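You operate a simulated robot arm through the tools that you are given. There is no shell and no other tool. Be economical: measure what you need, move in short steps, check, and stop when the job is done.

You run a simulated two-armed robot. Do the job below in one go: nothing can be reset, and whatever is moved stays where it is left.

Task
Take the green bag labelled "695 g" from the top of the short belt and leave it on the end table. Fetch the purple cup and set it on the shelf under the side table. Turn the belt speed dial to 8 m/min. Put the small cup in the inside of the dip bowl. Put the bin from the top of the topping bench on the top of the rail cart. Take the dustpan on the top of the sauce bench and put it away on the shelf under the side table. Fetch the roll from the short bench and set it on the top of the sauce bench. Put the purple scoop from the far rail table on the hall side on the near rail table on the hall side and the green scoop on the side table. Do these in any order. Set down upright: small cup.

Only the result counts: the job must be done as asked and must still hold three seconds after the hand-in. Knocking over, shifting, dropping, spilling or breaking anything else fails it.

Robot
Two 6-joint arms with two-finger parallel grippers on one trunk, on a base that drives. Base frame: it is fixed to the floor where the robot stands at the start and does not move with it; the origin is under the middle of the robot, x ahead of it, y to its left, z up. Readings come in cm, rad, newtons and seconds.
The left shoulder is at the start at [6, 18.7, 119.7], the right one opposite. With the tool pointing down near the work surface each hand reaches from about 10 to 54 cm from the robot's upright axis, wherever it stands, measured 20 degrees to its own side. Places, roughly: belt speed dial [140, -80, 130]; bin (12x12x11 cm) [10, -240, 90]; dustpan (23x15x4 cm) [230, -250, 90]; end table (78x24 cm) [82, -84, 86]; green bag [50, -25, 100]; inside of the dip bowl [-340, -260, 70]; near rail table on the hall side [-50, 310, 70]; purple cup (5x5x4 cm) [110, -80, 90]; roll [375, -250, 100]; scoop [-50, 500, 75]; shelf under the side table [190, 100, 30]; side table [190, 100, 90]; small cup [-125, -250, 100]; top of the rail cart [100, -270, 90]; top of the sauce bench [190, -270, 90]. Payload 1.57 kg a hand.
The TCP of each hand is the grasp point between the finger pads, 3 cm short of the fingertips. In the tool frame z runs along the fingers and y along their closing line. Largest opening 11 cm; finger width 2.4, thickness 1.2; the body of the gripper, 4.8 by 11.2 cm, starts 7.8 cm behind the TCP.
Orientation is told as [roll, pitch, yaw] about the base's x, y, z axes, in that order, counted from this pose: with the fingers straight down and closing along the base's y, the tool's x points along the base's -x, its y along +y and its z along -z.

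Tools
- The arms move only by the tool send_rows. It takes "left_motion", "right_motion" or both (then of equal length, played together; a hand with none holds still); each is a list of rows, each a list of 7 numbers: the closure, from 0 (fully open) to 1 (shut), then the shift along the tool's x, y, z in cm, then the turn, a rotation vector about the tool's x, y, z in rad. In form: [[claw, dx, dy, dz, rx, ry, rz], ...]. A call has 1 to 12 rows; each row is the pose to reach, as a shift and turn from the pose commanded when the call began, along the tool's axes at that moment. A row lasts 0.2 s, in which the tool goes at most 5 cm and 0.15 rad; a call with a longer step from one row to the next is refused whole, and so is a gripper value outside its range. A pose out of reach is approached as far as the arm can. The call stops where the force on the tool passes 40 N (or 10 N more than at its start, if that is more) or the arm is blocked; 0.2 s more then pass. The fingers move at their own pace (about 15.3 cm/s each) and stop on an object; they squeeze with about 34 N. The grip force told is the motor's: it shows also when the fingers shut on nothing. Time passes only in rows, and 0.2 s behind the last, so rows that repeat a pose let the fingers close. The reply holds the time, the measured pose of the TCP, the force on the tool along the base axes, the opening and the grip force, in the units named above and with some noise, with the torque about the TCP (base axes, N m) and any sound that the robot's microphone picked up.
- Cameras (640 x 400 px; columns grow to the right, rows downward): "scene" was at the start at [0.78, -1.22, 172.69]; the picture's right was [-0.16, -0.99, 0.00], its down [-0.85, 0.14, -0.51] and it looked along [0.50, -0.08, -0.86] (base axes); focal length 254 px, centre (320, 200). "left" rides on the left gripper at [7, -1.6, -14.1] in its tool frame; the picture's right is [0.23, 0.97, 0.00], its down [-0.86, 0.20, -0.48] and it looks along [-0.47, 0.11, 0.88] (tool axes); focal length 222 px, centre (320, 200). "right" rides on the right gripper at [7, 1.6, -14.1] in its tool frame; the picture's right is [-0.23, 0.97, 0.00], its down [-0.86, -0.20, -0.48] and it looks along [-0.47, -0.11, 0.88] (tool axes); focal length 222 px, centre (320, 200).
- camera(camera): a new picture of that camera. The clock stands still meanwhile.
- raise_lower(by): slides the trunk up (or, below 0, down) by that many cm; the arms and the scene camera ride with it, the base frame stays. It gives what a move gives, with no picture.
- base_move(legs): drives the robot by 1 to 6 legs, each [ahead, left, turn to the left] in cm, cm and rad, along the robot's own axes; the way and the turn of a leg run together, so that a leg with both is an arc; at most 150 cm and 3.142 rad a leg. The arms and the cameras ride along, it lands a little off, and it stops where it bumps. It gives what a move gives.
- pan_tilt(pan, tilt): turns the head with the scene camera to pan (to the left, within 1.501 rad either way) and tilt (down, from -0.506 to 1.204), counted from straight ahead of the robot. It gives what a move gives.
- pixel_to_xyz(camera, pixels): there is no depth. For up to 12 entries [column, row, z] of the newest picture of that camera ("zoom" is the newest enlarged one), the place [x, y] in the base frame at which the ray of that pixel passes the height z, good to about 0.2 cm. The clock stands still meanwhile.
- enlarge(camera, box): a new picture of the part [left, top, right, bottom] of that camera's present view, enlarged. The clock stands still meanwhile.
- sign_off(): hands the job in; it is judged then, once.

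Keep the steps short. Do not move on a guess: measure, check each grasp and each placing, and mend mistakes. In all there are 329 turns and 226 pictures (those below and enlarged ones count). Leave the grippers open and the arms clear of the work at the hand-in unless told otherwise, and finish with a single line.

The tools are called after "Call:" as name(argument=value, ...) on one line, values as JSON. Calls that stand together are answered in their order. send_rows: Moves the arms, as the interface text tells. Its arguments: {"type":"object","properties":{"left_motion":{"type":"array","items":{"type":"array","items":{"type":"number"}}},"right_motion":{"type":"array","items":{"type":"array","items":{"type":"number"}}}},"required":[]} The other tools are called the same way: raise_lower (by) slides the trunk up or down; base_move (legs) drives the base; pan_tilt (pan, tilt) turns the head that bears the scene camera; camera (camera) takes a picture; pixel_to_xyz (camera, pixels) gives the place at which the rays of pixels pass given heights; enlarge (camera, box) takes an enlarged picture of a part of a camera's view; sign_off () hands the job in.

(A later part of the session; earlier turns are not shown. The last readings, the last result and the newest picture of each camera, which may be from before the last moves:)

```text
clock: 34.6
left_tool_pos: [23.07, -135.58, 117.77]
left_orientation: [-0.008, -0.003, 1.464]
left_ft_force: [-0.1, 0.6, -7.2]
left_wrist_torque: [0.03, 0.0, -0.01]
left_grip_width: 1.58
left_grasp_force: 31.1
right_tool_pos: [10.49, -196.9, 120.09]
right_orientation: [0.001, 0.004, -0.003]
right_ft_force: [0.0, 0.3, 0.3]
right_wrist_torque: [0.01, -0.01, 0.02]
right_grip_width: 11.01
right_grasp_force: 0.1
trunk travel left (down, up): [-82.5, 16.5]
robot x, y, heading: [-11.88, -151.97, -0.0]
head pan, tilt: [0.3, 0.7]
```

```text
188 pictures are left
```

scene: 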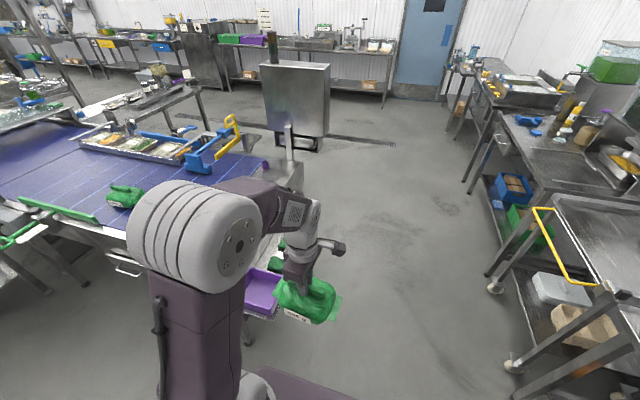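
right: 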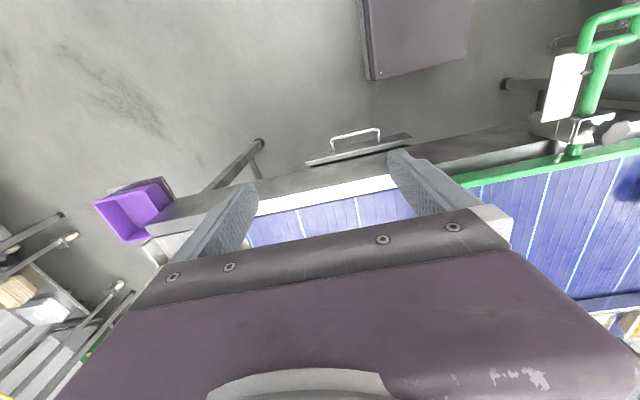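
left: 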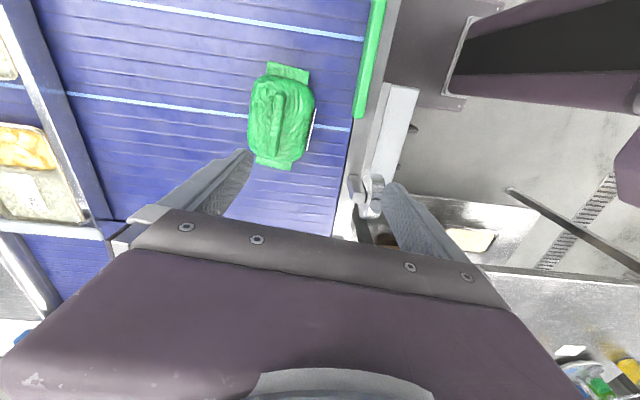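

The way is clear. I turn left 90° and slide along to x≈92, facing the end table.

Call:
base_move(legs=[[0, 0, 1.571], [0, -105, 0]])

Call:
pan_tilt(pan=0.0, tilt=0.7)

Call:
camera(camera="scene")

```text
clock: 43.6
left_tool_pos: [75.77, -120.91, 117.81]
left_orientation: [-0.008, -0.002, 2.993]
left_ft_force: [-0.3, -0.8, -6.8]
left_wrist_torque: [0.0, 0.02, -0.02]
left_grip_width: 1.59
left_grasp_force: 31.1
right_tool_pos: [136.46, -136.19, 120.15]
right_orientation: [0.0, 0.001, 1.527]
right_ft_force: [-0.2, -0.4, -0.3]
right_wrist_torque: [0.0, 0.0, -0.05]
right_grip_width: 11.01
right_grasp_force: 0.2
trunk travel left (down, up): [-82.5, 16.5]
robot x, y, heading: [90.97, -156.85, 1.523]
head pan, tilt: [0.3, 0.7]
```

```text
clock: 44.4
left_tool_pos: [75.97, -120.89, 117.83]
left_orientation: [-0.008, -0.002, 2.992]
left_ft_force: [0.1, -0.6, -6.8]
left_wrist_torque: [0.04, 0.01, 0.01]
left_grip_width: 1.56
left_grasp_force: 31.0
right_tool_pos: [136.6, -136.19, 120.1]
right_orientation: [0.001, 0.001, 1.527]
right_ft_force: [0.0, 0.5, 0.3]
right_wrist_torque: [0.0, 0.0, 0.0]
right_grip_width: 11.01
right_grasp_force: 0.1
trunk travel left (down, up): [-82.5, 16.5]
robot x, y, heading: [90.96, -156.37, 1.529]
head pan, tilt: [0.0, 0.7]
```

```text
187 pictures are left
```

scene: 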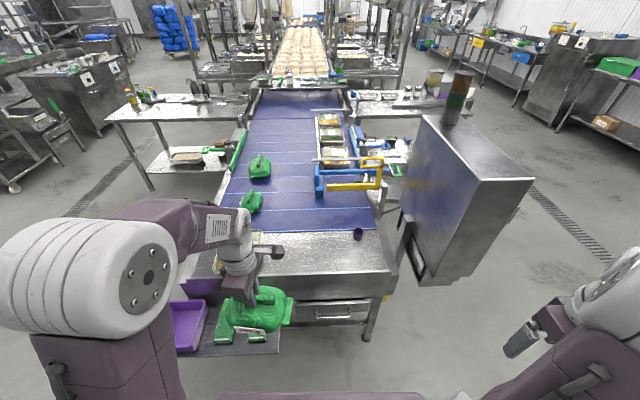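

I measure table edge, the small shelf below it, and the cup: pixels table front corners (195,278),(390,270), shelf bottom (240,352), cup (358,233).

Call:
pixel_to_xyz(camera="scene", pixels=[[388, 270, 86], [240, 280, 86], [240, 354, 75], [280, 352, 75], [358, 238, 86], [190, 262, 86], [240, 354, 60], [300, 240, 86]])

Call:
enlarge(camera="scene", box=[150, 200, 406, 360])

```text
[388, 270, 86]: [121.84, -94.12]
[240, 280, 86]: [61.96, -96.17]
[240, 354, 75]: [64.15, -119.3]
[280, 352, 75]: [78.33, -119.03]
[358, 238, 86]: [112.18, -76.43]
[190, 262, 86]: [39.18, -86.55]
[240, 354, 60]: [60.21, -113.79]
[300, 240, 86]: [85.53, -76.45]
```

```text
2.50 times, centred on (278, 280) of scene
```

zoom: 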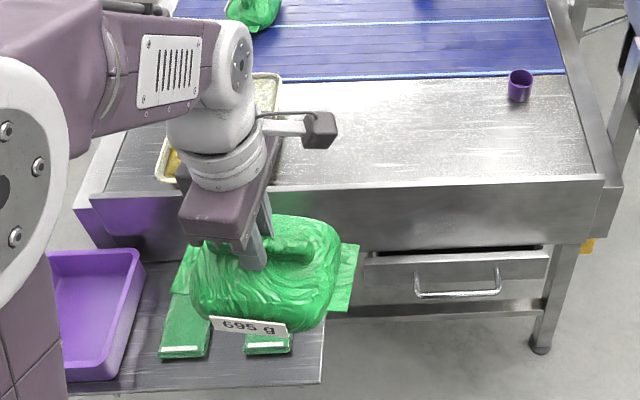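

The end table has a front lip and a low shelf with packs below (x up to 78). I shift right 14 cm and go ahead 19 cm, staying right of that shelf.

Call:
base_move(legs=[[0, -14, 0.042], [19, 0, 0]])

Call:
camera(camera="scene")

Call:
camera(camera="left")

```text
clock: 46.9
left_tool_pos: [88.54, -103.07, 117.88]
left_orientation: [-0.01, -0.002, 3.036]
left_ft_force: [0.0, -0.3, -6.5]
left_wrist_torque: [0.01, 0.01, 0.03]
left_grip_width: 1.6
left_grasp_force: 31.3
right_tool_pos: [149.74, -115.63, 120.13]
right_orientation: [0.0, -0.002, 1.57]
right_ft_force: [-0.2, -1.4, 0.1]
right_wrist_torque: [0.03, -0.02, 0.02]
right_grip_width: 10.99
right_grasp_force: 0.0
trunk travel left (down, up): [-82.5, 16.5]
robot x, y, heading: [104.84, -137.75, 1.567]
head pan, tilt: [0.0, 0.7]
```

```text
185 pictures are left
```

scene: 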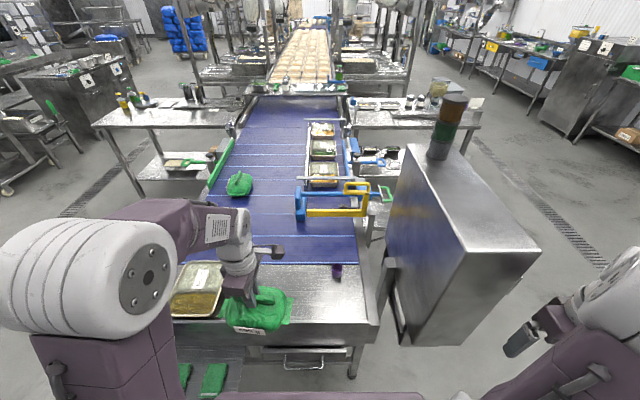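

```text
184 pictures are left
```

left: 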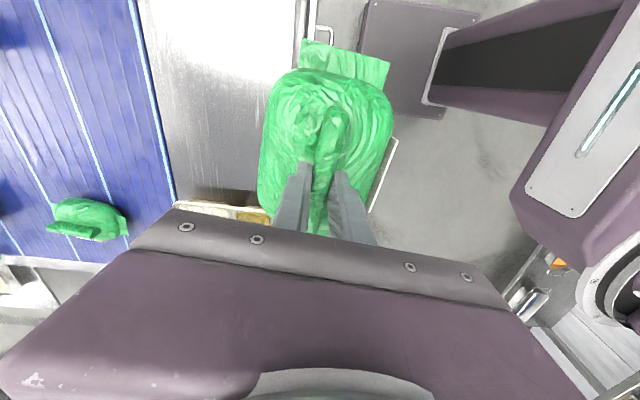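

I check the tray's right edge (222,300) and the table's borders in this picture.

Call:
pixel_to_xyz(camera="scene", pixels=[[222, 290, 88], [214, 318, 88], [355, 262, 86], [337, 275, 86], [300, 262, 88], [300, 325, 88], [368, 322, 92], [355, 270, 86]])

```text
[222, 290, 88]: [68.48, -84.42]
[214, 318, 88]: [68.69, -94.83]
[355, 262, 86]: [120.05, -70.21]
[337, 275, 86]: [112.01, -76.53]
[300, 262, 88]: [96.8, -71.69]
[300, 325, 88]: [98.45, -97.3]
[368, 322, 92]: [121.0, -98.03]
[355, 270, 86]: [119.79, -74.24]
```

I move the bag over (90,-84) and then lower to z 96.

Call:
send_rows(left_motion=[[1, 0, -4, 0, 0, 0, 0], [1, 0, -8, 0, 0, 0, 0], [1, -0.3, -12, 0, 0, 0, 0], [1, -0.5, -16, 0, 0, 0, 0], [1, -0.5, -19, 0, 0, 0, 0], [1, -0.5, -19, 4, 0, 0, 0], [1, -0.5, -19, 8, 0, 0, 0], [1, -0.5, -19, 12, 0, 0, 0], [1, -0.5, -19, 16, 0, 0, 0], [1, -0.5, -19, 19, 0, 0, 0], [1, -0.5, -19, 21.5, 0, 0, 0]])

Call:
camera(camera="scene")

```text
clock: 49.3
left_tool_pos: [90.0, -83.65, 96.52]
left_orientation: [-0.005, -0.002, 3.037]
left_ft_force: [0.2, -0.7, -6.9]
left_wrist_torque: [-0.03, 0.03, 0.01]
left_grip_width: 1.55
left_grasp_force: 31.9
right_tool_pos: [149.87, -115.37, 120.07]
right_orientation: [0.0, 0.001, 1.572]
right_ft_force: [1.2, -0.3, -0.6]
right_wrist_torque: [0.01, 0.01, 0.02]
right_grip_width: 11.01
right_grasp_force: 0.0
trunk travel left (down, up): [-82.5, 16.5]
robot x, y, heading: [105.43, -138.09, 1.569]
head pan, tilt: [0.0, 0.7]
```

```text
183 pictures are left
```

scene: 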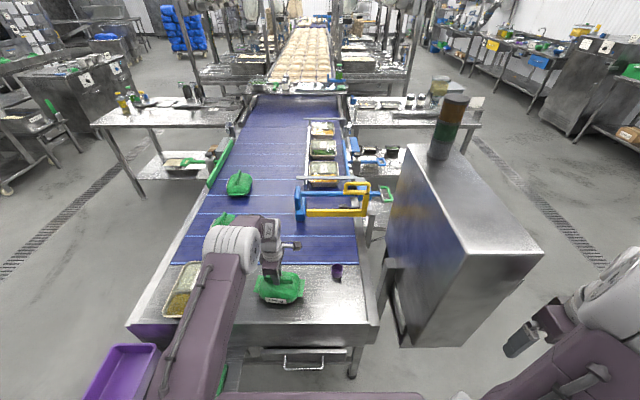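

Lower in small rows until the table carries the bag.

Call:
send_rows(left_motion=[[1, 0, 0, 0.7, 0, 0, 0], [1, 0, 0, 1.4, 0, 0, 0], [1, 0, 0, 2, 0, 0, 0], [1, 0, 0, 2.5, 0, 0, 0], [1, 0, 0, 3, 0, 0, 0], [1, 0, 0, 3.5, 0, 0, 0]])

```text
clock: 50.1
left_tool_pos: [89.9, -83.58, 95.32]
left_orientation: [-0.022, -0.005, 3.036]
left_ft_force: [-2.6, -11.0, 28.9]
left_wrist_torque: [-1.4, -0.49, -0.15]
left_grip_width: 1.59
left_grasp_force: 31.2
right_tool_pos: [149.96, -115.78, 120.1]
right_orientation: [0.0, -0.002, 1.57]
right_ft_force: [-0.4, -0.1, 0.4]
right_wrist_torque: [-0.01, 0.01, -0.01]
right_grip_width: 11.01
right_grasp_force: 0.1
trunk travel left (down, up): [-82.5, 16.5]
robot x, y, heading: [105.3, -138.14, 1.569]
head pan, tilt: [0.0, 0.7]
stopped in row 3 (left hand): the force on the tool passed its limit at 48 N (the readings are from after the stop); the commanded pose is now the measured one
```

Contact at z 95.3. I look closely before releasing.

Call:
enlarge(camera="scene", box=[216, 240, 344, 320])

Call:
camera(camera="left")

```text
5.00 times, centred on (280, 280) of scene
```

zoom: 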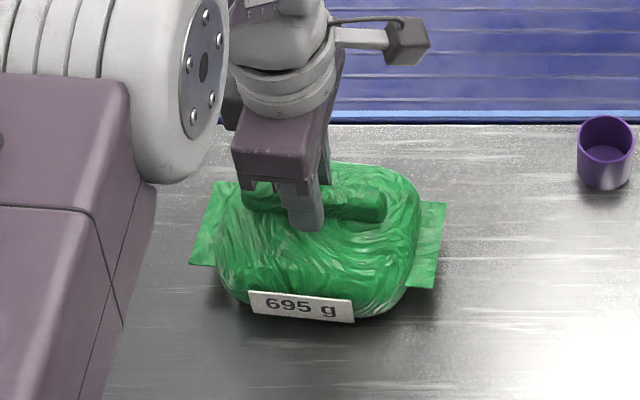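

```text
181 pictures are left
```

left: 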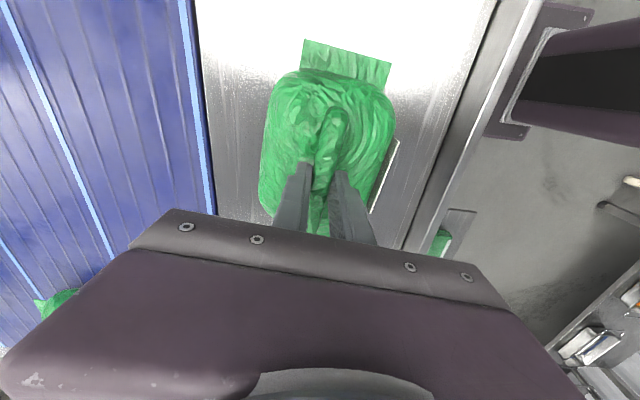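

The bag sits flat on the table. I ease the load, open partly, and lift away.

Call:
send_rows(left_motion=[[1, 0, 0, -0.3, 0, 0, 0], [0.6, 0, 0, -0.4, 0, 0, 0], [0.5, 0, 0, -0.4, 0, 0, 0], [0.5, 0, 0, -2, 0, 0, 0], [0.5, 0, 0, -5, 0, 0, 0], [0.3, 0, 0, -9, 0, 0, 0], [0, 0, 0, -14, 0, 0, 0]])

Call:
enlarge(camera="scene", box=[200, 220, 392, 340])

```text
clock: 51.7
left_tool_pos: [89.97, -83.78, 109.02]
left_orientation: [-0.02, -0.003, 3.036]
left_ft_force: [-0.2, -0.1, -0.2]
left_wrist_torque: [0.01, -0.02, 0.01]
left_grip_width: 10.97
left_grasp_force: 0.0
right_tool_pos: [149.89, -115.57, 120.06]
right_orientation: [0.0, 0.001, 1.571]
right_ft_force: [0.0, -0.3, -1.0]
right_wrist_torque: [0.01, 0.0, -0.01]
right_grip_width: 10.98
right_grasp_force: 0.0
trunk travel left (down, up): [-82.5, 16.5]
robot x, y, heading: [104.82, -138.05, 1.572]
head pan, tilt: [0.0, 0.7]
```

```text
3.33 times, centred on (296, 280) of scene
```

zoom: 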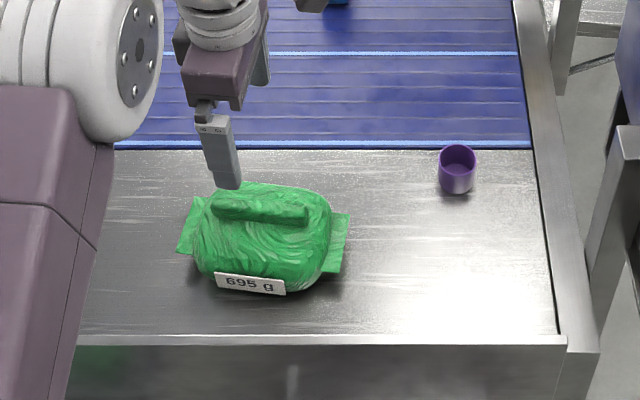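

The bag stands. Next the control box: I enlarge it to find the dial.

Call:
enlarge(camera="scene", box=[360, 90, 552, 360])

Call:
pixel_to_xyz(camera="scene", pixels=[[470, 250, 140], [535, 245, 140], [405, 145, 140], [400, 345, 105], [470, 340, 105], [523, 280, 125]])

```text
1.48 times, centred on (456, 225) of scene
```

zoom: 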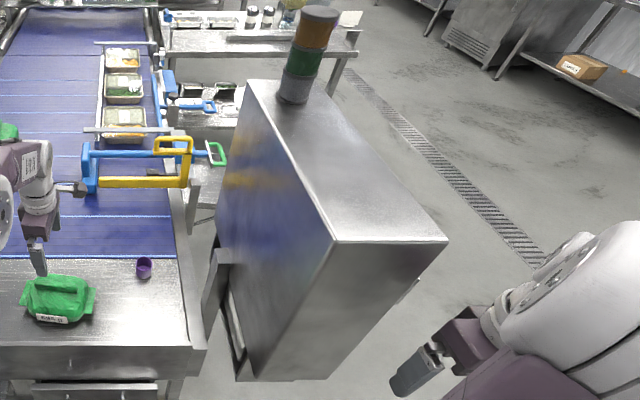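

```text
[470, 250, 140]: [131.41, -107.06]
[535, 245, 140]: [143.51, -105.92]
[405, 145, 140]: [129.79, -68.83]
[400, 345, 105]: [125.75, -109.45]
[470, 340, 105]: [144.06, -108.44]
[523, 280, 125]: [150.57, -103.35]
```

The dial is on the far (+x) side of the box. First the cup, with the right hand. I pull the left hand back and swing the right hand in front.

Call:
send_rows(left_motion=[[0, 0, 0, -4, 0, 0, 0], [0, 0, 0, -9, 0, 0, 0], [0, 0, 4, -9, 0, 0, 0], [0, 0, 8, -9, 0, 0, 0], [0, 0, 12, -9, 0, 0, 0], [0, 0, 16, -9, 0, 0, 0], [0, 0, 20, -9, 0, 0, 0], [0, 0, 24, -9, 0, 0, 0], [0, -3, 26, -9, 0, 0, 0], [0, -6, 26, -9, 0, 0, 0]], right_motion=[[0, 4, 0, 0, 0, 0, 0], [0, 8, 0, 0, 0, 0, 0], [0, 8, 4, 0, 0, 0, 0], [0, 8, 8, 0, 0, 0, 0], [0, 8, 12, 0, 0, 0, 0], [0, 8, 16, 0, 0, 0, 0], [0, 8, 20, 0, 0, 0, 0], [0, 8, 24, 0, 0, 0, 0], [0, 6, 28, 0, 0, 0, 0], [0, 4, 30, 0, 0, 0, 0]])

Call:
base_move(legs=[[0, 7, 0], [4.5, 0, 0]])

Call:
camera(camera="scene")

Call:
camera(camera="right")

```text
clock: 53.9
left_tool_pos: [81.28, -109.03, 117.32]
left_orientation: [-0.021, -0.003, 3.039]
left_ft_force: [-1.0, 0.2, 0.3]
left_wrist_torque: [-0.02, -0.02, -0.02]
left_grip_width: 10.97
left_grasp_force: 0.1
right_tool_pos: [118.86, -116.54, 120.41]
right_orientation: [0.0, 0.004, 1.568]
right_ft_force: [0.0, -1.0, -0.1]
right_wrist_torque: [-0.03, 0.0, -0.01]
right_grip_width: 11.0
right_grasp_force: 0.1
right hand out of reach, approached as far as the arm can: row 6, 7, 8, 9, 10
trunk travel left (down, up): [-82.5, 16.5]
robot x, y, heading: [105.45, -137.55, 1.57]
head pan, tilt: [0.0, 0.7]
```

```text
clock: 55.4
left_tool_pos: [74.81, -105.48, 117.64]
left_orientation: [-0.028, -0.006, 3.036]
left_ft_force: [0.4, 0.0, -0.7]
left_wrist_torque: [0.09, 0.04, 0.01]
left_grip_width: 11.01
left_grasp_force: 0.1
right_tool_pos: [112.32, -113.08, 120.52]
right_orientation: [0.002, -0.003, 1.57]
right_ft_force: [-0.2, -1.5, 0.1]
right_wrist_torque: [0.08, 0.07, 0.0]
right_grip_width: 11.0
right_grasp_force: 0.2
trunk travel left (down, up): [-82.5, 16.5]
robot x, y, heading: [98.39, -133.07, 1.569]
head pan, tilt: [0.0, 0.7]
```

```text
178 pictures are left
```

scene: 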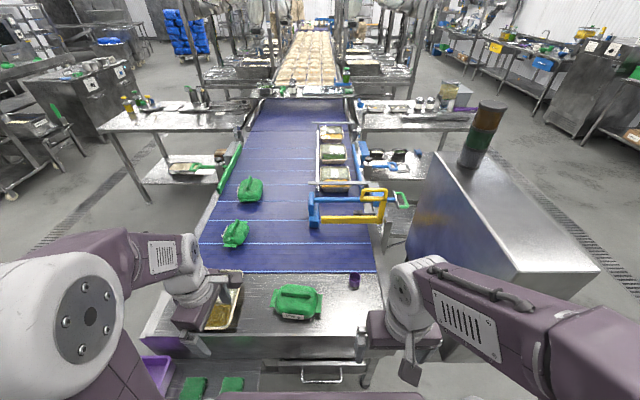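

```text
177 pictures are left
```

right: 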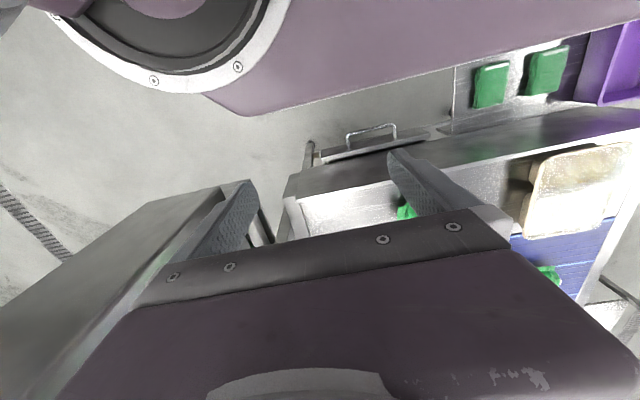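

The right elbow bends out in front of the box; to stay clear I back off 35 cm, extend the hand ahead there, and then drive in with a straight arm.

Call:
base_move(legs=[[-35, 0, 0]])

Call:
send_rows(right_motion=[[0, -4, 0, 1, 0, 0, 0], [0, -8, 0, 2, 0, 0, 0], [0, -12, 0, 3, 0, 0, 0], [0, -16, 0, 4, 0, 0, 0], [0, -20, 0, 5, 0, 0, 0], [0, -24, 0, 6, 0, 0, 0], [0, -28, 0, 8, 0, 0, 0], [0, -32, 0, 10, 0, 0, 0], [0, -34, 0, 12, 0, 0, 0]])

Call:
camera(camera="scene")

```text
clock: 57.7
left_tool_pos: [74.46, -139.59, 117.21]
left_orientation: [-0.019, -0.003, 3.039]
left_ft_force: [-0.7, 0.0, -0.6]
left_wrist_torque: [-0.01, -0.01, -0.01]
left_grip_width: 11.01
left_grasp_force: 0.0
right_tool_pos: [112.05, -146.96, 120.43]
right_orientation: [-0.001, 0.005, 1.572]
right_ft_force: [0.0, 0.3, 0.7]
right_wrist_torque: [-0.01, -0.01, -0.02]
right_grip_width: 11.0
right_grasp_force: 0.1
trunk travel left (down, up): [-82.5, 16.5]
robot x, y, heading: [98.24, -168.38, 1.571]
head pan, tilt: [0.0, 0.7]
```

```text
clock: 59.7
left_tool_pos: [74.44, -139.68, 117.32]
left_orientation: [-0.022, -0.003, 3.04]
left_ft_force: [0.1, 0.0, -0.5]
left_wrist_torque: [0.0, -0.01, -0.02]
left_grip_width: 11.0
left_grasp_force: 0.0
right_tool_pos: [111.94, -113.46, 108.22]
right_orientation: [-0.001, 0.004, 1.571]
right_ft_force: [0.0, -0.5, 0.7]
right_wrist_torque: [0.0, 0.02, 0.01]
right_grip_width: 11.01
right_grasp_force: 0.2
trunk travel left (down, up): [-82.5, 16.5]
robot x, y, heading: [98.15, -168.5, 1.571]
head pan, tilt: [0.0, 0.7]
```

```text
176 pictures are left
```

scene: 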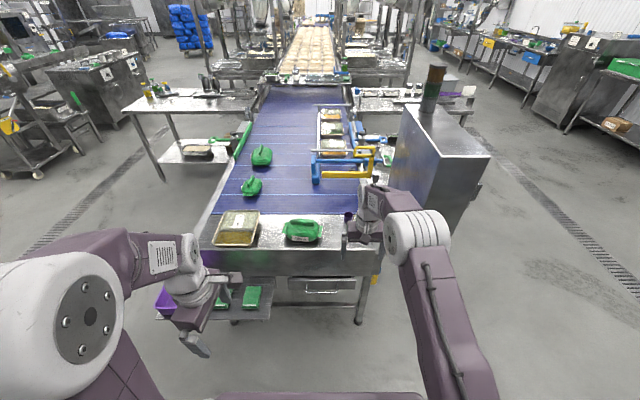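

I check the elbow's right edge (450,235) against the box face at x≈126-131.

Call:
pixel_to_xyz(camera="scene", pixels=[[450, 235, 120], [450, 235, 135], [385, 235, 130], [345, 218, 88], [452, 235, 110]])

Call:
camera(camera="right")

```text
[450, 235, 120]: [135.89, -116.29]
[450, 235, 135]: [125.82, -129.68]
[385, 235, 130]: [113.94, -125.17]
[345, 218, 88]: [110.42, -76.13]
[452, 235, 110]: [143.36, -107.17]
```

```text
175 pictures are left
```

right: 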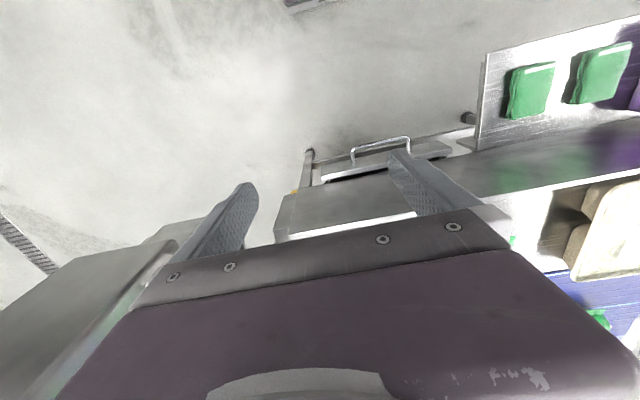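

Worked out: the box spans x 132-147, y -107..-69, z 91-135; the elbow clears it by a few cm. I shift the robot 4 cm left for more margin, the hand 4 cm right, then drive in.

Call:
base_move(legs=[[0, 4, 0]])

Call:
send_rows(right_motion=[[0, 0, -2, 0, 0, 0, 0], [0, 0, -4, 0, 0, 0, 0]])

Call:
base_move(legs=[[22, 0, 0], [12, 0, 0]])

Call:
camera(camera="right")

Call:
camera(camera="scene")

```text
clock: 60.6
left_tool_pos: [71.23, -139.86, 117.47]
left_orientation: [-0.022, -0.011, 3.037]
left_ft_force: [1.8, -0.6, -0.7]
left_wrist_torque: [-0.01, 0.13, 0.01]
left_grip_width: 11.02
left_grasp_force: 0.1
right_tool_pos: [108.83, -113.52, 108.24]
right_orientation: [0.005, 0.005, 1.572]
right_ft_force: [0.2, 0.1, 0.4]
right_wrist_torque: [0.04, 0.11, 0.0]
right_grip_width: 11.02
right_grasp_force: 0.1
trunk travel left (down, up): [-82.5, 16.5]
robot x, y, heading: [94.66, -168.5, 1.577]
head pan, tilt: [0.0, 0.7]
```

```text
clock: 61.2
left_tool_pos: [70.81, -139.66, 117.48]
left_orientation: [-0.021, -0.008, 3.037]
left_ft_force: [0.7, 0.4, 0.1]
left_wrist_torque: [0.0, 0.02, -0.03]
left_grip_width: 11.01
left_grasp_force: 0.1
right_tool_pos: [112.56, -113.45, 108.29]
right_orientation: [0.001, 0.002, 1.571]
right_ft_force: [0.4, -0.8, 0.0]
right_wrist_torque: [0.0, 0.03, 0.02]
right_grip_width: 10.99
right_grasp_force: 0.0
trunk travel left (down, up): [-82.5, 16.5]
robot x, y, heading: [94.46, -168.39, 1.569]
head pan, tilt: [0.0, 0.7]
```

```text
clock: 63.7
left_tool_pos: [70.64, -105.84, 117.41]
left_orientation: [-0.02, -0.004, 3.031]
left_ft_force: [-0.2, -0.1, -0.2]
left_wrist_torque: [0.02, -0.02, -0.02]
left_grip_width: 10.99
left_grasp_force: 0.1
right_tool_pos: [112.61, -79.76, 108.3]
right_orientation: [0.0, 0.003, 1.565]
right_ft_force: [0.5, 0.5, -0.1]
right_wrist_torque: [0.05, 0.03, 0.0]
right_grip_width: 10.99
right_grasp_force: 0.0
trunk travel left (down, up): [-82.5, 16.5]
robot x, y, heading: [94.44, -134.76, 1.565]
head pan, tilt: [0.0, 0.7]
```

```text
174 pictures are left
```

right: 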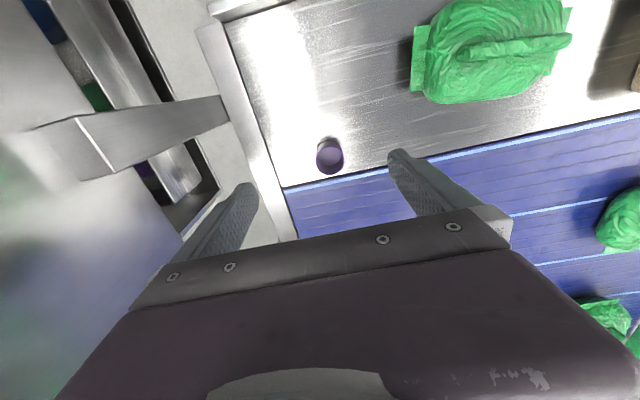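

```text
173 pictures are left
```

scene: 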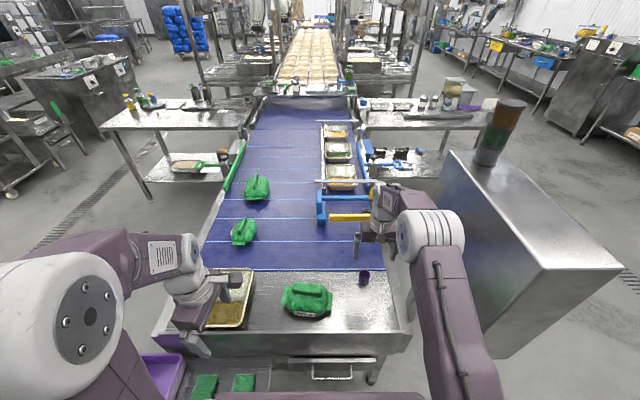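

Both clear. I locate the cup with the right camera: rim centre (328,150), base (332,163).

Call:
enlarge(camera="right", box=[288, 120, 384, 180])

Call:
pixel_to_xyz(camera="right", pixels=[[329, 152, 91], [329, 152, 88], [331, 162, 88]])

Call:
pixel_to_xyz(camera="scene", pixels=[[364, 273, 91], [364, 273, 88], [363, 280, 88]])

```text
6.67 times, centred on (336, 150) of right
```

zoom: 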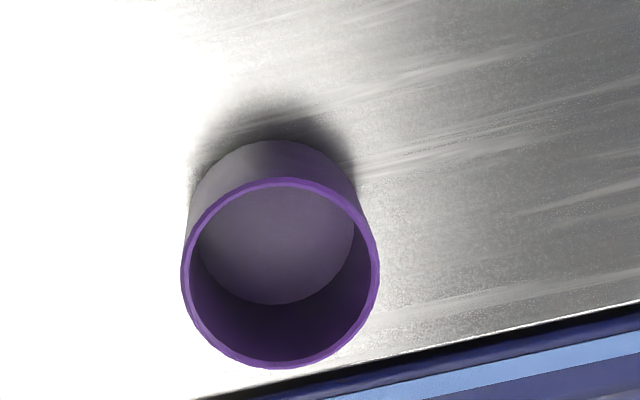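

```text
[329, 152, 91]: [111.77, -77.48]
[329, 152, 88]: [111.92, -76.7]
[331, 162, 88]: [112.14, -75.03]
```

```text
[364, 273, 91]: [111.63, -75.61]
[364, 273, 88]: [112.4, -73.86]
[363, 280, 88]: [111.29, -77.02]
```

Cup centre (112,-76.2). I align, pre-close to about 7.5 cm and lower to z 91.5.

Call:
send_rows(right_motion=[[0.3, -2, 0.3, 0, 0, 0, 0], [0.3, -3.6, 0.6, 2, 0, 0, 0], [0.3, -3.6, 0.6, 6, 0, 0, 0], [0.3, -3.6, 0.6, 10, 0, 0, 0], [0.3, -3.6, 0.6, 13, 0, 0, 0], [0.3, -3.6, 0.6, 15, 0, 0, 0], [0.3, -3.6, 0.6, 16.5, 0, 0, 0]])

Call:
camera(camera="right")

Call:
enlarge(camera="scene", box=[316, 220, 444, 300])

```text
clock: 65.3
left_tool_pos: [70.7, -105.79, 117.44]
left_orientation: [-0.022, -0.003, 3.032]
left_ft_force: [0.0, 0.0, -0.2]
left_wrist_torque: [-0.02, -0.03, -0.01]
left_grip_width: 11.0
left_grasp_force: 0.0
right_tool_pos: [112.15, -76.52, 91.88]
right_orientation: [-0.002, 0.003, 1.565]
right_ft_force: [0.1, -0.1, -0.1]
right_wrist_torque: [0.02, -0.01, -0.01]
right_grip_width: 7.72
right_grasp_force: 0.0
trunk travel left (down, up): [-82.5, 16.5]
robot x, y, heading: [94.15, -134.86, 1.563]
head pan, tilt: [0.0, 0.7]
```

```text
171 pictures are left
```

right: 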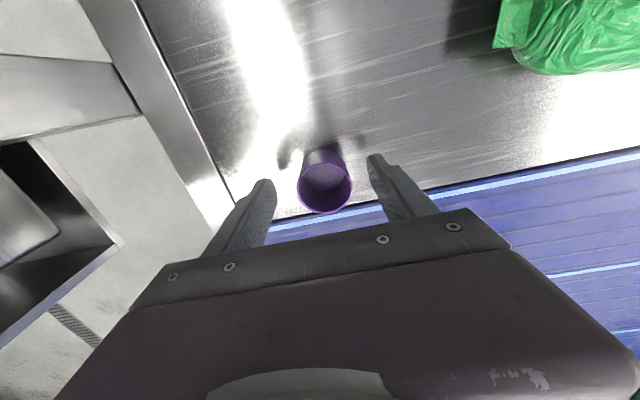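

```text
5.00 times, centred on (380, 260) of scene
```

zoom: 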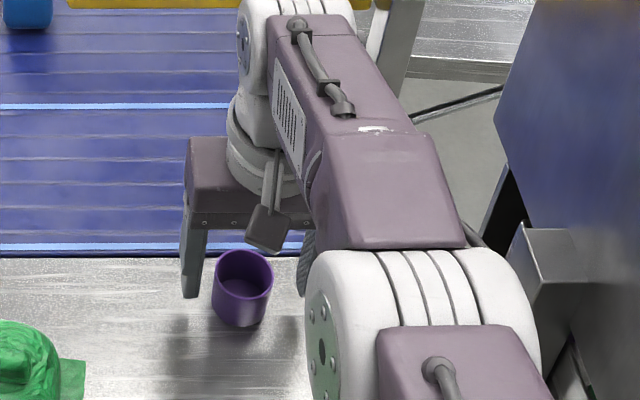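

I re-measure the cup from here: rim centre (325,187), base.

Call:
pixel_to_xyz(camera="right", pixels=[[325, 187, 90], [325, 187, 91], [325, 187, 92], [324, 172, 87], [265, 183, 89], [376, 158, 89]])

Call:
pixel_to_xyz(camera="zoom", pixels=[[243, 270, 90], [243, 270, 92], [240, 310, 87], [240, 325, 87]])

```text
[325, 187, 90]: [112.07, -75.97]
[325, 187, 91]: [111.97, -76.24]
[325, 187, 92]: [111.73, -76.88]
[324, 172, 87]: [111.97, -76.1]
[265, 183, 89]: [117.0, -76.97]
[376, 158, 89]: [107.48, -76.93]
```

```text
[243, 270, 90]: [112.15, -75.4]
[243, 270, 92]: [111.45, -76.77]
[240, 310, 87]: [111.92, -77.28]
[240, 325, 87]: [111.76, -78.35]
```

Aligned. Lower 1 cm more and close on the cup.

Call:
send_rows(right_motion=[[0.3, 0, 0, 0.5, 0, 0, 0], [0.3, 0, 0, 0.9, 0, 0, 0], [1, 0, 0, 0.9, 0, 0, 0], [1, 0, 0, 0.9, 0, 0, 0], [1, 0, 0, 0.9, 0, 0, 0]])

Call:
send_rows(right_motion=[[1, 0, 0, -2, 0, 0, 0], [1, 0, 0, -6, 0, 0, 0], [1, 0, 0, -10, 0, 0, 0], [1, 0, 0, -14, 0, 0, 0], [1, 0, 0, -18, 0, 0, 0], [1, 0, 0, -22, 0, 0, 0]])

Call:
camera(camera="right")

```text
clock: 66.5
left_tool_pos: [70.69, -105.69, 117.35]
left_orientation: [-0.018, -0.005, 3.032]
left_ft_force: [-0.3, 0.6, 0.5]
left_wrist_torque: [-0.04, -0.02, 0.01]
left_grip_width: 10.99
left_grasp_force: 0.0
right_tool_pos: [112.1, -76.62, 91.14]
right_orientation: [-0.001, 0.003, 1.566]
right_ft_force: [0.0, 1.5, 0.3]
right_wrist_torque: [0.0, 0.01, 0.0]
right_grip_width: 4.35
right_grasp_force: 33.9
right hand out of reach, approached as far as the arm can: row 1, 2, 3, 4, 5
trunk travel left (down, up): [-82.5, 16.5]
robot x, y, heading: [94.41, -134.6, 1.568]
head pan, tilt: [0.0, 0.7]
```

```text
clock: 67.9
left_tool_pos: [70.67, -105.71, 117.38]
left_orientation: [-0.023, -0.006, 3.031]
left_ft_force: [0.2, 0.4, -0.9]
left_wrist_torque: [-0.02, 0.02, 0.0]
left_grip_width: 10.99
left_grasp_force: 0.1
right_tool_pos: [111.98, -75.71, 113.26]
right_orientation: [-0.003, 0.006, 1.566]
right_ft_force: [0.1, -0.6, -0.3]
right_wrist_torque: [0.01, -0.02, 0.03]
right_grip_width: 4.36
right_grasp_force: 34.3
right hand out of reach, approached as far as the arm can: row 2, 3, 4, 5, 6
trunk travel left (down, up): [-82.5, 16.5]
robot x, y, heading: [94.53, -134.74, 1.567]
head pan, tilt: [0.0, 0.7]
```

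```text
169 pictures are left
```

right: 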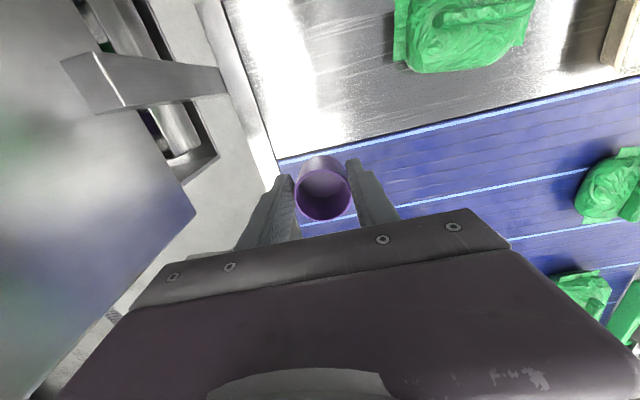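

Cup held (4.36 cm). I back out 35 cm, pull the right hand in, slide right to x≈200 and turn to face the box's far side.

Call:
base_move(legs=[[-32, 0, 0]])

Call:
send_rows(right_motion=[[1, 4, -1, 0, 0, 0, 0], [1, 8, -2, 0, 0, 0, 0], [1, 12, -4, 0, 0, 0, 0], [1, 16, -6, 0, 0, 0, 0], [1, 20, -8, 0, 0, 0, 0], [1, 24, -8, 0, 0, 0, 0]])

Call:
base_move(legs=[[0, -110, 0], [0, 0, 1.571]])

Call:
pan_tilt(pan=-0.3, tilt=0.5)

Call:
camera(camera="scene")

```text
clock: 70.0
left_tool_pos: [70.45, -137.54, 117.42]
left_orientation: [-0.017, -0.003, 3.036]
left_ft_force: [-0.3, -1.2, 0.7]
left_wrist_torque: [-0.04, -0.01, 0.0]
left_grip_width: 11.0
left_grasp_force: 0.1
right_tool_pos: [111.7, -107.11, 112.92]
right_orientation: [-0.002, 0.007, 1.571]
right_ft_force: [-0.1, -0.5, -0.4]
right_wrist_torque: [-0.04, 0.02, 0.0]
right_grip_width: 4.4
right_grasp_force: 33.9
trunk travel left (down, up): [-82.5, 16.5]
robot x, y, heading: [93.76, -166.54, 1.57]
head pan, tilt: [0.0, 0.7]
```

```text
clock: 71.4
left_tool_pos: [70.53, -137.56, 117.4]
left_orientation: [-0.022, -0.002, 3.036]
left_ft_force: [0.5, 0.2, 0.0]
left_wrist_torque: [-0.01, 0.01, -0.05]
left_grip_width: 11.0
left_grasp_force: 0.0
right_tool_pos: [112.79, -107.65, 114.06]
right_orientation: [-0.001, 0.01, 1.571]
right_ft_force: [-0.6, 0.0, -0.6]
right_wrist_torque: [0.02, -0.01, 0.04]
right_grip_width: 4.37
right_grasp_force: 34.0
right hand out of reach, approached as far as the arm can: row 1, 2, 3, 4, 5, 6
trunk travel left (down, up): [-82.5, 16.5]
robot x, y, heading: [94.51, -166.42, 1.575]
head pan, tilt: [0.0, 0.7]
```

```text
clock: 73.1
left_tool_pos: [81.84, -137.64, 117.25]
left_orientation: [-0.022, -0.003, 3.043]
left_ft_force: [0.2, -1.2, -0.8]
left_wrist_torque: [0.03, 0.01, 0.01]
left_grip_width: 10.93
left_grasp_force: 0.0
right_tool_pos: [123.39, -107.34, 114.25]
right_orientation: [0.007, 0.011, 1.579]
right_ft_force: [-6.4, 2.6, -1.6]
right_wrist_torque: [-0.41, -0.75, 0.05]
right_grip_width: 4.37
right_grasp_force: 33.8
trunk travel left (down, up): [-82.5, 16.5]
robot x, y, heading: [106.06, -166.42, 1.577]
head pan, tilt: [0.0, 0.7]
stopped in leg 1: the force on the tool passed its limit at 63 N (the readings are from after the stop); the commanded pose is now the measured one
```

```text
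clock: 73.9
left_tool_pos: [81.74, -137.65, 117.29]
left_orientation: [-0.022, -0.002, 3.042]
left_ft_force: [0.0, 0.5, -0.1]
left_wrist_torque: [-0.01, 0.01, -0.01]
left_grip_width: 10.98
left_grasp_force: 0.1
right_tool_pos: [123.45, -107.46, 114.11]
right_orientation: [0.006, 0.012, 1.576]
right_ft_force: [-8.6, 2.7, -1.1]
right_wrist_torque: [-0.3, -0.99, -0.02]
right_grip_width: 4.37
right_grasp_force: 33.8
trunk travel left (down, up): [-82.5, 16.5]
robot x, y, heading: [105.58, -166.55, 1.571]
head pan, tilt: [-0.3, 0.499]
```

```text
168 pictures are left
```

scene: 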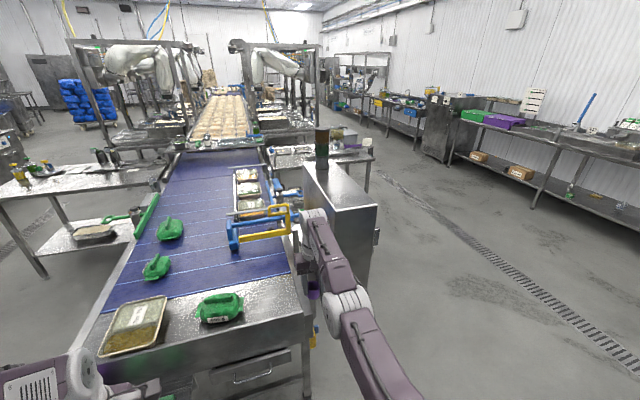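

The arm had not pulled in and the gripper touched the box's side (cup still held). I step 6 cm left off it, back up 15 cm, and check.

Call:
base_move(legs=[[0, 6, 0], [-10, 0, 0]])

Call:
send_rows(right_motion=[[1, 2, 0, 0, 0, 0, 0], [1, 5, 0, 0, 0, 0, 0], [1, 8, 0, 0, 0, 0, 0], [1, 12, 0, 0, 0, 0, 0]])

```text
clock: 75.6
left_tool_pos: [75.94, -147.18, 117.29]
left_orientation: [-0.019, -0.003, 3.038]
left_ft_force: [0.5, 0.8, 0.4]
left_wrist_torque: [-0.01, 0.01, 0.0]
left_grip_width: 11.0
left_grasp_force: 0.0
right_tool_pos: [117.75, -117.17, 114.11]
right_orientation: [0.006, 0.016, 1.575]
right_ft_force: [-0.1, -0.2, -0.1]
right_wrist_torque: [0.0, -0.02, 0.01]
right_grip_width: 4.35
right_grasp_force: 33.9
trunk travel left (down, up): [-82.5, 16.5]
robot x, y, heading: [100.09, -176.13, 1.579]
head pan, tilt: [-0.3, 0.499]
```

```text
clock: 76.6
left_tool_pos: [76.08, -147.47, 117.33]
left_orientation: [-0.021, -0.005, 3.038]
left_ft_force: [0.8, 0.4, -0.8]
left_wrist_torque: [-0.01, -0.01, -0.01]
left_grip_width: 10.98
left_grasp_force: 0.1
right_tool_pos: [117.87, -117.28, 114.09]
right_orientation: [0.007, 0.012, 1.576]
right_ft_force: [0.4, -0.7, -0.6]
right_wrist_torque: [0.01, 0.0, -0.01]
right_grip_width: 4.34
right_grasp_force: 34.2
right hand out of reach, approached as far as the arm can: row 1, 2, 3, 4
trunk travel left (down, up): [-82.5, 16.5]
robot x, y, heading: [100.01, -176.43, 1.572]
head pan, tilt: [-0.3, 0.499]
```

It will not pull in from this height (a joint limit); I lower 5 cm first and then retract.

Call:
send_rows(right_motion=[[1, 0, 0, 2, 0, 0, 0], [1, 0, 0, 5, 0, 0, 0], [1, 0, 0, 8, 0, 0, 0], [1, 4, 0, 8, 0, 0, 0], [1, 8, 0, 8, 0, 0, 0], [1, 12, 0, 8, 0, 0, 0], [1, 16, 0, 8, 0, 0, 0], [1, 20, 0, 8, 0, 0, 0]])

```text
clock: 78.4
left_tool_pos: [76.06, -147.48, 117.4]
left_orientation: [-0.021, -0.005, 3.042]
left_ft_force: [0.6, -0.4, 0.3]
left_wrist_torque: [0.0, 0.03, -0.04]
left_grip_width: 11.0
left_grasp_force: 0.0
right_tool_pos: [118.05, -116.83, 106.32]
right_orientation: [0.008, 0.013, 1.577]
right_ft_force: [0.4, -0.6, -0.5]
right_wrist_torque: [0.0, 0.0, -0.04]
right_grip_width: 4.34
right_grasp_force: 34.1
right hand out of reach, approached as far as the arm can: row 2, 3, 4, 5, 6, 7, 8
trunk travel left (down, up): [-82.5, 16.5]
robot x, y, heading: [100.21, -176.42, 1.575]
head pan, tilt: [-0.3, 0.499]
```

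Down worked but not back. I try moving inward and back together in small steps.

Call:
send_rows(right_motion=[[1, 1, 1, 0, 0, 0, 0], [1, 2, 2, 0, 0, 0, 0], [1, 3, 3, 0, 0, 0, 0]])

Call:
pan_tilt(pan=-0.3, tilt=0.9)

Call:
camera(camera="scene")

```text
clock: 79.2
left_tool_pos: [76.09, -147.62, 117.3]
left_orientation: [-0.021, -0.004, 3.039]
left_ft_force: [0.1, 0.0, -0.6]
left_wrist_torque: [0.02, 0.01, -0.02]
left_grip_width: 11.03
left_grasp_force: 0.1
right_tool_pos: [114.83, -116.91, 106.24]
right_orientation: [0.008, 0.013, 1.575]
right_ft_force: [0.2, 0.2, -1.6]
right_wrist_torque: [-0.01, -0.01, -0.02]
right_grip_width: 4.37
right_grasp_force: 33.9
right hand out of reach, approached as far as the arm can: row 1, 2, 3
trunk travel left (down, up): [-82.5, 16.5]
robot x, y, heading: [100.05, -175.8, 1.572]
head pan, tilt: [-0.3, 0.499]
```

```text
clock: 80.1
left_tool_pos: [76.1, -147.45, 117.36]
left_orientation: [-0.02, -0.003, 3.041]
left_ft_force: [-0.3, 0.9, 0.0]
left_wrist_torque: [0.0, 0.0, -0.02]
left_grip_width: 10.98
left_grasp_force: 0.0
right_tool_pos: [114.87, -116.78, 106.03]
right_orientation: [0.008, 0.012, 1.574]
right_ft_force: [-0.1, 0.0, -0.5]
right_wrist_torque: [0.0, 0.0, 0.02]
right_grip_width: 4.37
right_grasp_force: 33.7
trunk travel left (down, up): [-82.5, 16.5]
robot x, y, heading: [100.22, -176.31, 1.573]
head pan, tilt: [-0.3, 0.901]
```

```text
167 pictures are left
```

scene: 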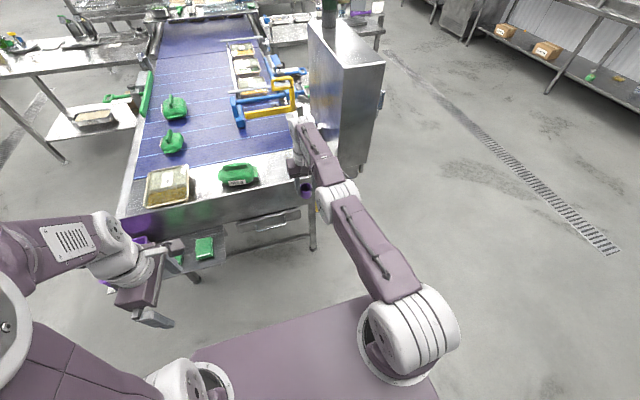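

The arm is stretched straight. I try one bold 5 cm pull-back step combined with a wrist tilt to make the elbow bend.

Call:
send_rows(right_motion=[[1, 4.5, 0, 1.5, 0, 0, 0], [1, 9, 0, 3, 0, 0, 0], [1, 13, 0, 5, 0, 0, 0], [1, 17, 0, 8, 0, 0, 0], [1, 20, 0, 11, 0, 0, 0]])

```text
clock: 81.3
left_tool_pos: [76.02, -147.49, 117.46]
left_orientation: [-0.02, -0.004, 3.038]
left_ft_force: [-0.1, -0.1, 0.0]
left_wrist_torque: [-0.02, 0.01, 0.01]
left_grip_width: 11.0
left_grasp_force: 0.2
right_tool_pos: [113.95, -117.0, 102.28]
right_orientation: [0.007, 0.013, 1.577]
right_ft_force: [0.0, 0.8, -0.1]
right_wrist_torque: [0.0, 0.0, -0.03]
right_grip_width: 4.38
right_grasp_force: 33.9
right hand out of reach, approached as far as the arm can: row 1, 2, 3, 4, 5
trunk travel left (down, up): [-82.5, 16.5]
robot x, y, heading: [99.56, -176.43, 1.575]
head pan, tilt: [-0.3, 0.901]
```

Still straight. I tilt the wrist's top toward the robot by 0.3 rad about the grasp point.

Call:
send_rows(right_motion=[[1, 0, 0, 0, 0, -0.14, 0], [1, 0, 0, 0, 0, -0.28, 0], [1, 0, 0, 0, 0, -0.4, 0]])

```text
clock: 82.1
left_tool_pos: [76.13, -147.5, 117.22]
left_orientation: [-0.022, -0.003, 3.039]
left_ft_force: [-0.2, -0.8, 0.3]
left_wrist_torque: [-0.01, 0.05, 0.02]
left_grip_width: 10.98
left_grasp_force: 0.1
right_tool_pos: [113.98, -107.9, 106.38]
right_orientation: [0.008, -0.366, 1.573]
right_ft_force: [0.2, 0.0, 0.0]
right_wrist_torque: [0.0, 0.01, -0.01]
right_grip_width: 4.38
right_grasp_force: 34.1
right hand out of reach, approached as far as the arm can: row 1, 2, 3
trunk travel left (down, up): [-82.5, 16.5]
robot x, y, heading: [100.31, -176.59, 1.573]
head pan, tilt: [-0.3, 0.901]
```

The wrist itself is at its full stretch. I sweep the hand 20 cm inward (world -x), which should fold the elbow.

Call:
send_rows(right_motion=[[1, 1, 4, 0, 0, 0, 0], [1, 3, 8, 0, 0, 0, 0], [1, 5, 12, 0, 0, 0, 0], [1, 7, 16, 0, 0, 0, 0], [1, 9, 20, 0, 0, 0, 0]])

```text
clock: 83.3
left_tool_pos: [75.97, -147.5, 117.32]
left_orientation: [-0.021, -0.003, 3.038]
left_ft_force: [-0.1, 0.2, -0.2]
left_wrist_torque: [0.02, 0.0, -0.02]
left_grip_width: 11.02
left_grasp_force: 0.1
right_tool_pos: [92.53, -113.99, 103.19]
right_orientation: [0.006, -0.386, 1.572]
right_ft_force: [0.2, -0.4, -0.7]
right_wrist_torque: [-0.03, -0.04, -0.01]
right_grip_width: 4.34
right_grasp_force: 33.9
right hand out of reach, approached as far as the arm can: row 1, 2, 3, 4, 5
trunk travel left (down, up): [-82.5, 16.5]
robot x, y, heading: [99.95, -176.09, 1.57]
head pan, tilt: [-0.3, 0.901]
```

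The elbow folds in the vertical plane, so I ask for a downward and backward move: 12 cm down, 6 cm back.

Call:
send_rows(right_motion=[[1, 2.5, 0, 2.2, 0, 0, 0], [1, 5, 0, 4.4, 0, 0, 0], [1, 7.5, 0, 6.6, 0, 0, 0], [1, 10, 0, 8.8, 0, 0, 0]])

```text
clock: 84.3
left_tool_pos: [76.06, -147.5, 117.42]
left_orientation: [-0.021, -0.004, 3.037]
left_ft_force: [-0.4, 0.0, 0.6]
left_wrist_torque: [-0.01, 0.01, -0.01]
left_grip_width: 11.04
left_grasp_force: 0.1
right_tool_pos: [91.18, -117.81, 90.51]
right_orientation: [0.006, -0.39, 1.572]
right_ft_force: [0.3, -0.6, 0.6]
right_wrist_torque: [-0.01, 0.02, -0.01]
right_grip_width: 4.34
right_grasp_force: 33.7
right hand out of reach, approached as far as the arm can: row 1, 2, 3, 4
trunk travel left (down, up): [-82.5, 16.5]
robot x, y, heading: [100.07, -176.21, 1.575]
head pan, tilt: [-0.3, 0.901]
```

It came down, and back 4 cm. I try plain backward now.

Call:
send_rows(right_motion=[[1, 3.7, 0, -1.5, 0, 0, 0], [1, 7.4, 0, -3, 0, 0, 0], [1, 11, 0, -4.5, 0, 0, 0]])

Call:
camera(camera="scene")

```text
clock: 85.1
left_tool_pos: [76.07, -147.43, 117.32]
left_orientation: [-0.02, -0.004, 3.041]
left_ft_force: [0.8, -0.2, 0.6]
left_wrist_torque: [-0.01, -0.01, 0.0]
left_grip_width: 11.0
left_grasp_force: 0.0
right_tool_pos: [87.16, -121.72, 87.89]
right_orientation: [0.005, -0.386, 1.572]
right_ft_force: [0.4, 0.1, 0.2]
right_wrist_torque: [-0.05, 0.02, -0.01]
right_grip_width: 4.38
right_grasp_force: 34.0
right hand out of reach, approached as far as the arm can: row 1, 2, 3
trunk travel left (down, up): [-82.5, 16.5]
robot x, y, heading: [100.12, -176.38, 1.574]
head pan, tilt: [-0.3, 0.901]
```

```text
166 pictures are left
```

scene: 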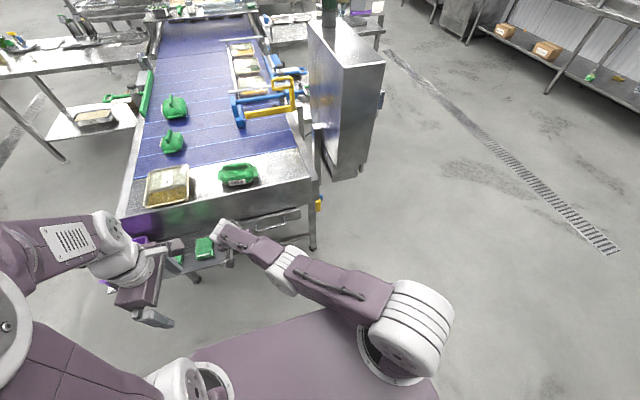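

The arm only slides along its full-stretch sphere. I try the opposite direction: up 15 cm and back 10 cm.

Call:
send_rows(right_motion=[[1, 0.9, 0, -4.4, 0, 0, 0], [1, 1.8, 0, -8.8, 0, 0, 0], [1, 2.7, 0, -13.2, 0, 0, 0], [1, 3.6, 0, -17.6, 0, 0, 0], [1, 7.6, 0, -19.2, 0, 0, 0], [1, 11.6, 0, -20.8, 0, 0, 0]])

```text
clock: 86.5
left_tool_pos: [75.97, -147.57, 117.32]
left_orientation: [-0.019, -0.003, 3.04]
left_ft_force: [0.2, -0.7, -0.3]
left_wrist_torque: [-0.04, 0.01, -0.01]
left_grip_width: 11.01
left_grasp_force: 0.1
right_tool_pos: [78.58, -125.82, 99.9]
right_orientation: [0.003, -0.387, 1.573]
right_ft_force: [0.3, -0.2, -0.1]
right_wrist_torque: [0.03, -0.04, -0.02]
right_grip_width: 4.38
right_grasp_force: 34.1
right hand out of reach, approached as far as the arm can: row 1, 2, 3, 4, 5, 6
trunk travel left (down, up): [-82.5, 16.5]
robot x, y, heading: [100.02, -176.07, 1.574]
head pan, tilt: [-0.3, 0.901]
```

It must fold by pitching the hand the other way (fingertips toward the robot). I do that while moving outward and back.

Call:
send_rows(right_motion=[[1, 1.5, -1.5, -1, 0, 0.1, 0], [1, 3, -3, -2, 0, 0.2, 0], [1, 5, -4.5, -3, 0, 0.3, 0], [1, 7, -6, -4, 0, 0.4, 0], [1, 9, -7.5, -5, 0, 0.5, 0], [1, 11, -9, -6, 0, 0.6, 0], [1, 13, -10.5, -7.5, 0, 0.7, 0], [1, 15, -12, -9, 0, 0.8, 0]])

```text
clock: 88.3
left_tool_pos: [76.1, -147.59, 117.35]
left_orientation: [-0.022, -0.006, 3.041]
left_ft_force: [-0.7, 0.7, 0.0]
left_wrist_torque: [-0.01, 0.03, -0.03]
left_grip_width: 10.99
left_grasp_force: 0.1
right_tool_pos: [87.71, -136.68, 110.22]
right_orientation: [-0.021, 0.412, 1.575]
right_ft_force: [0.8, -0.1, -0.1]
right_wrist_torque: [0.06, 0.04, -0.01]
right_grip_width: 4.38
right_grasp_force: 33.6
right hand out of reach, approached as far as the arm can: row 1, 2, 3, 4, 5, 6, 7, 8
trunk travel left (down, up): [-82.5, 16.5]
robot x, y, heading: [100.13, -175.9, 1.574]
head pan, tilt: [-0.3, 0.901]
```

Still stretched. I look at the arm.

Call:
camera(camera="scene")

Call:
camera(camera="left")

```text
165 pictures are left
```

scene: 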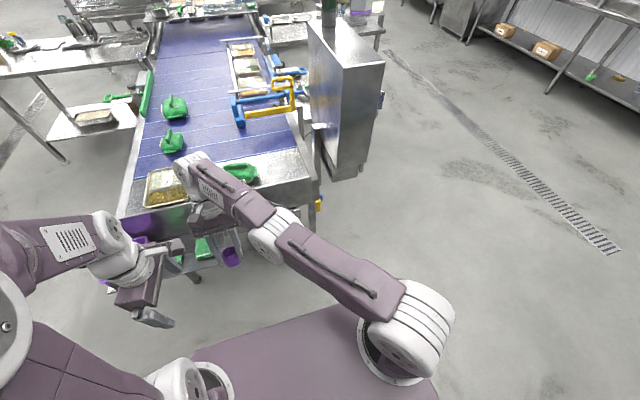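

```text
164 pictures are left
```

left: 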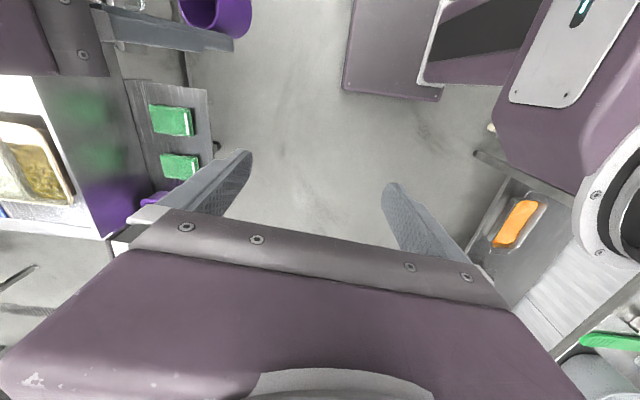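

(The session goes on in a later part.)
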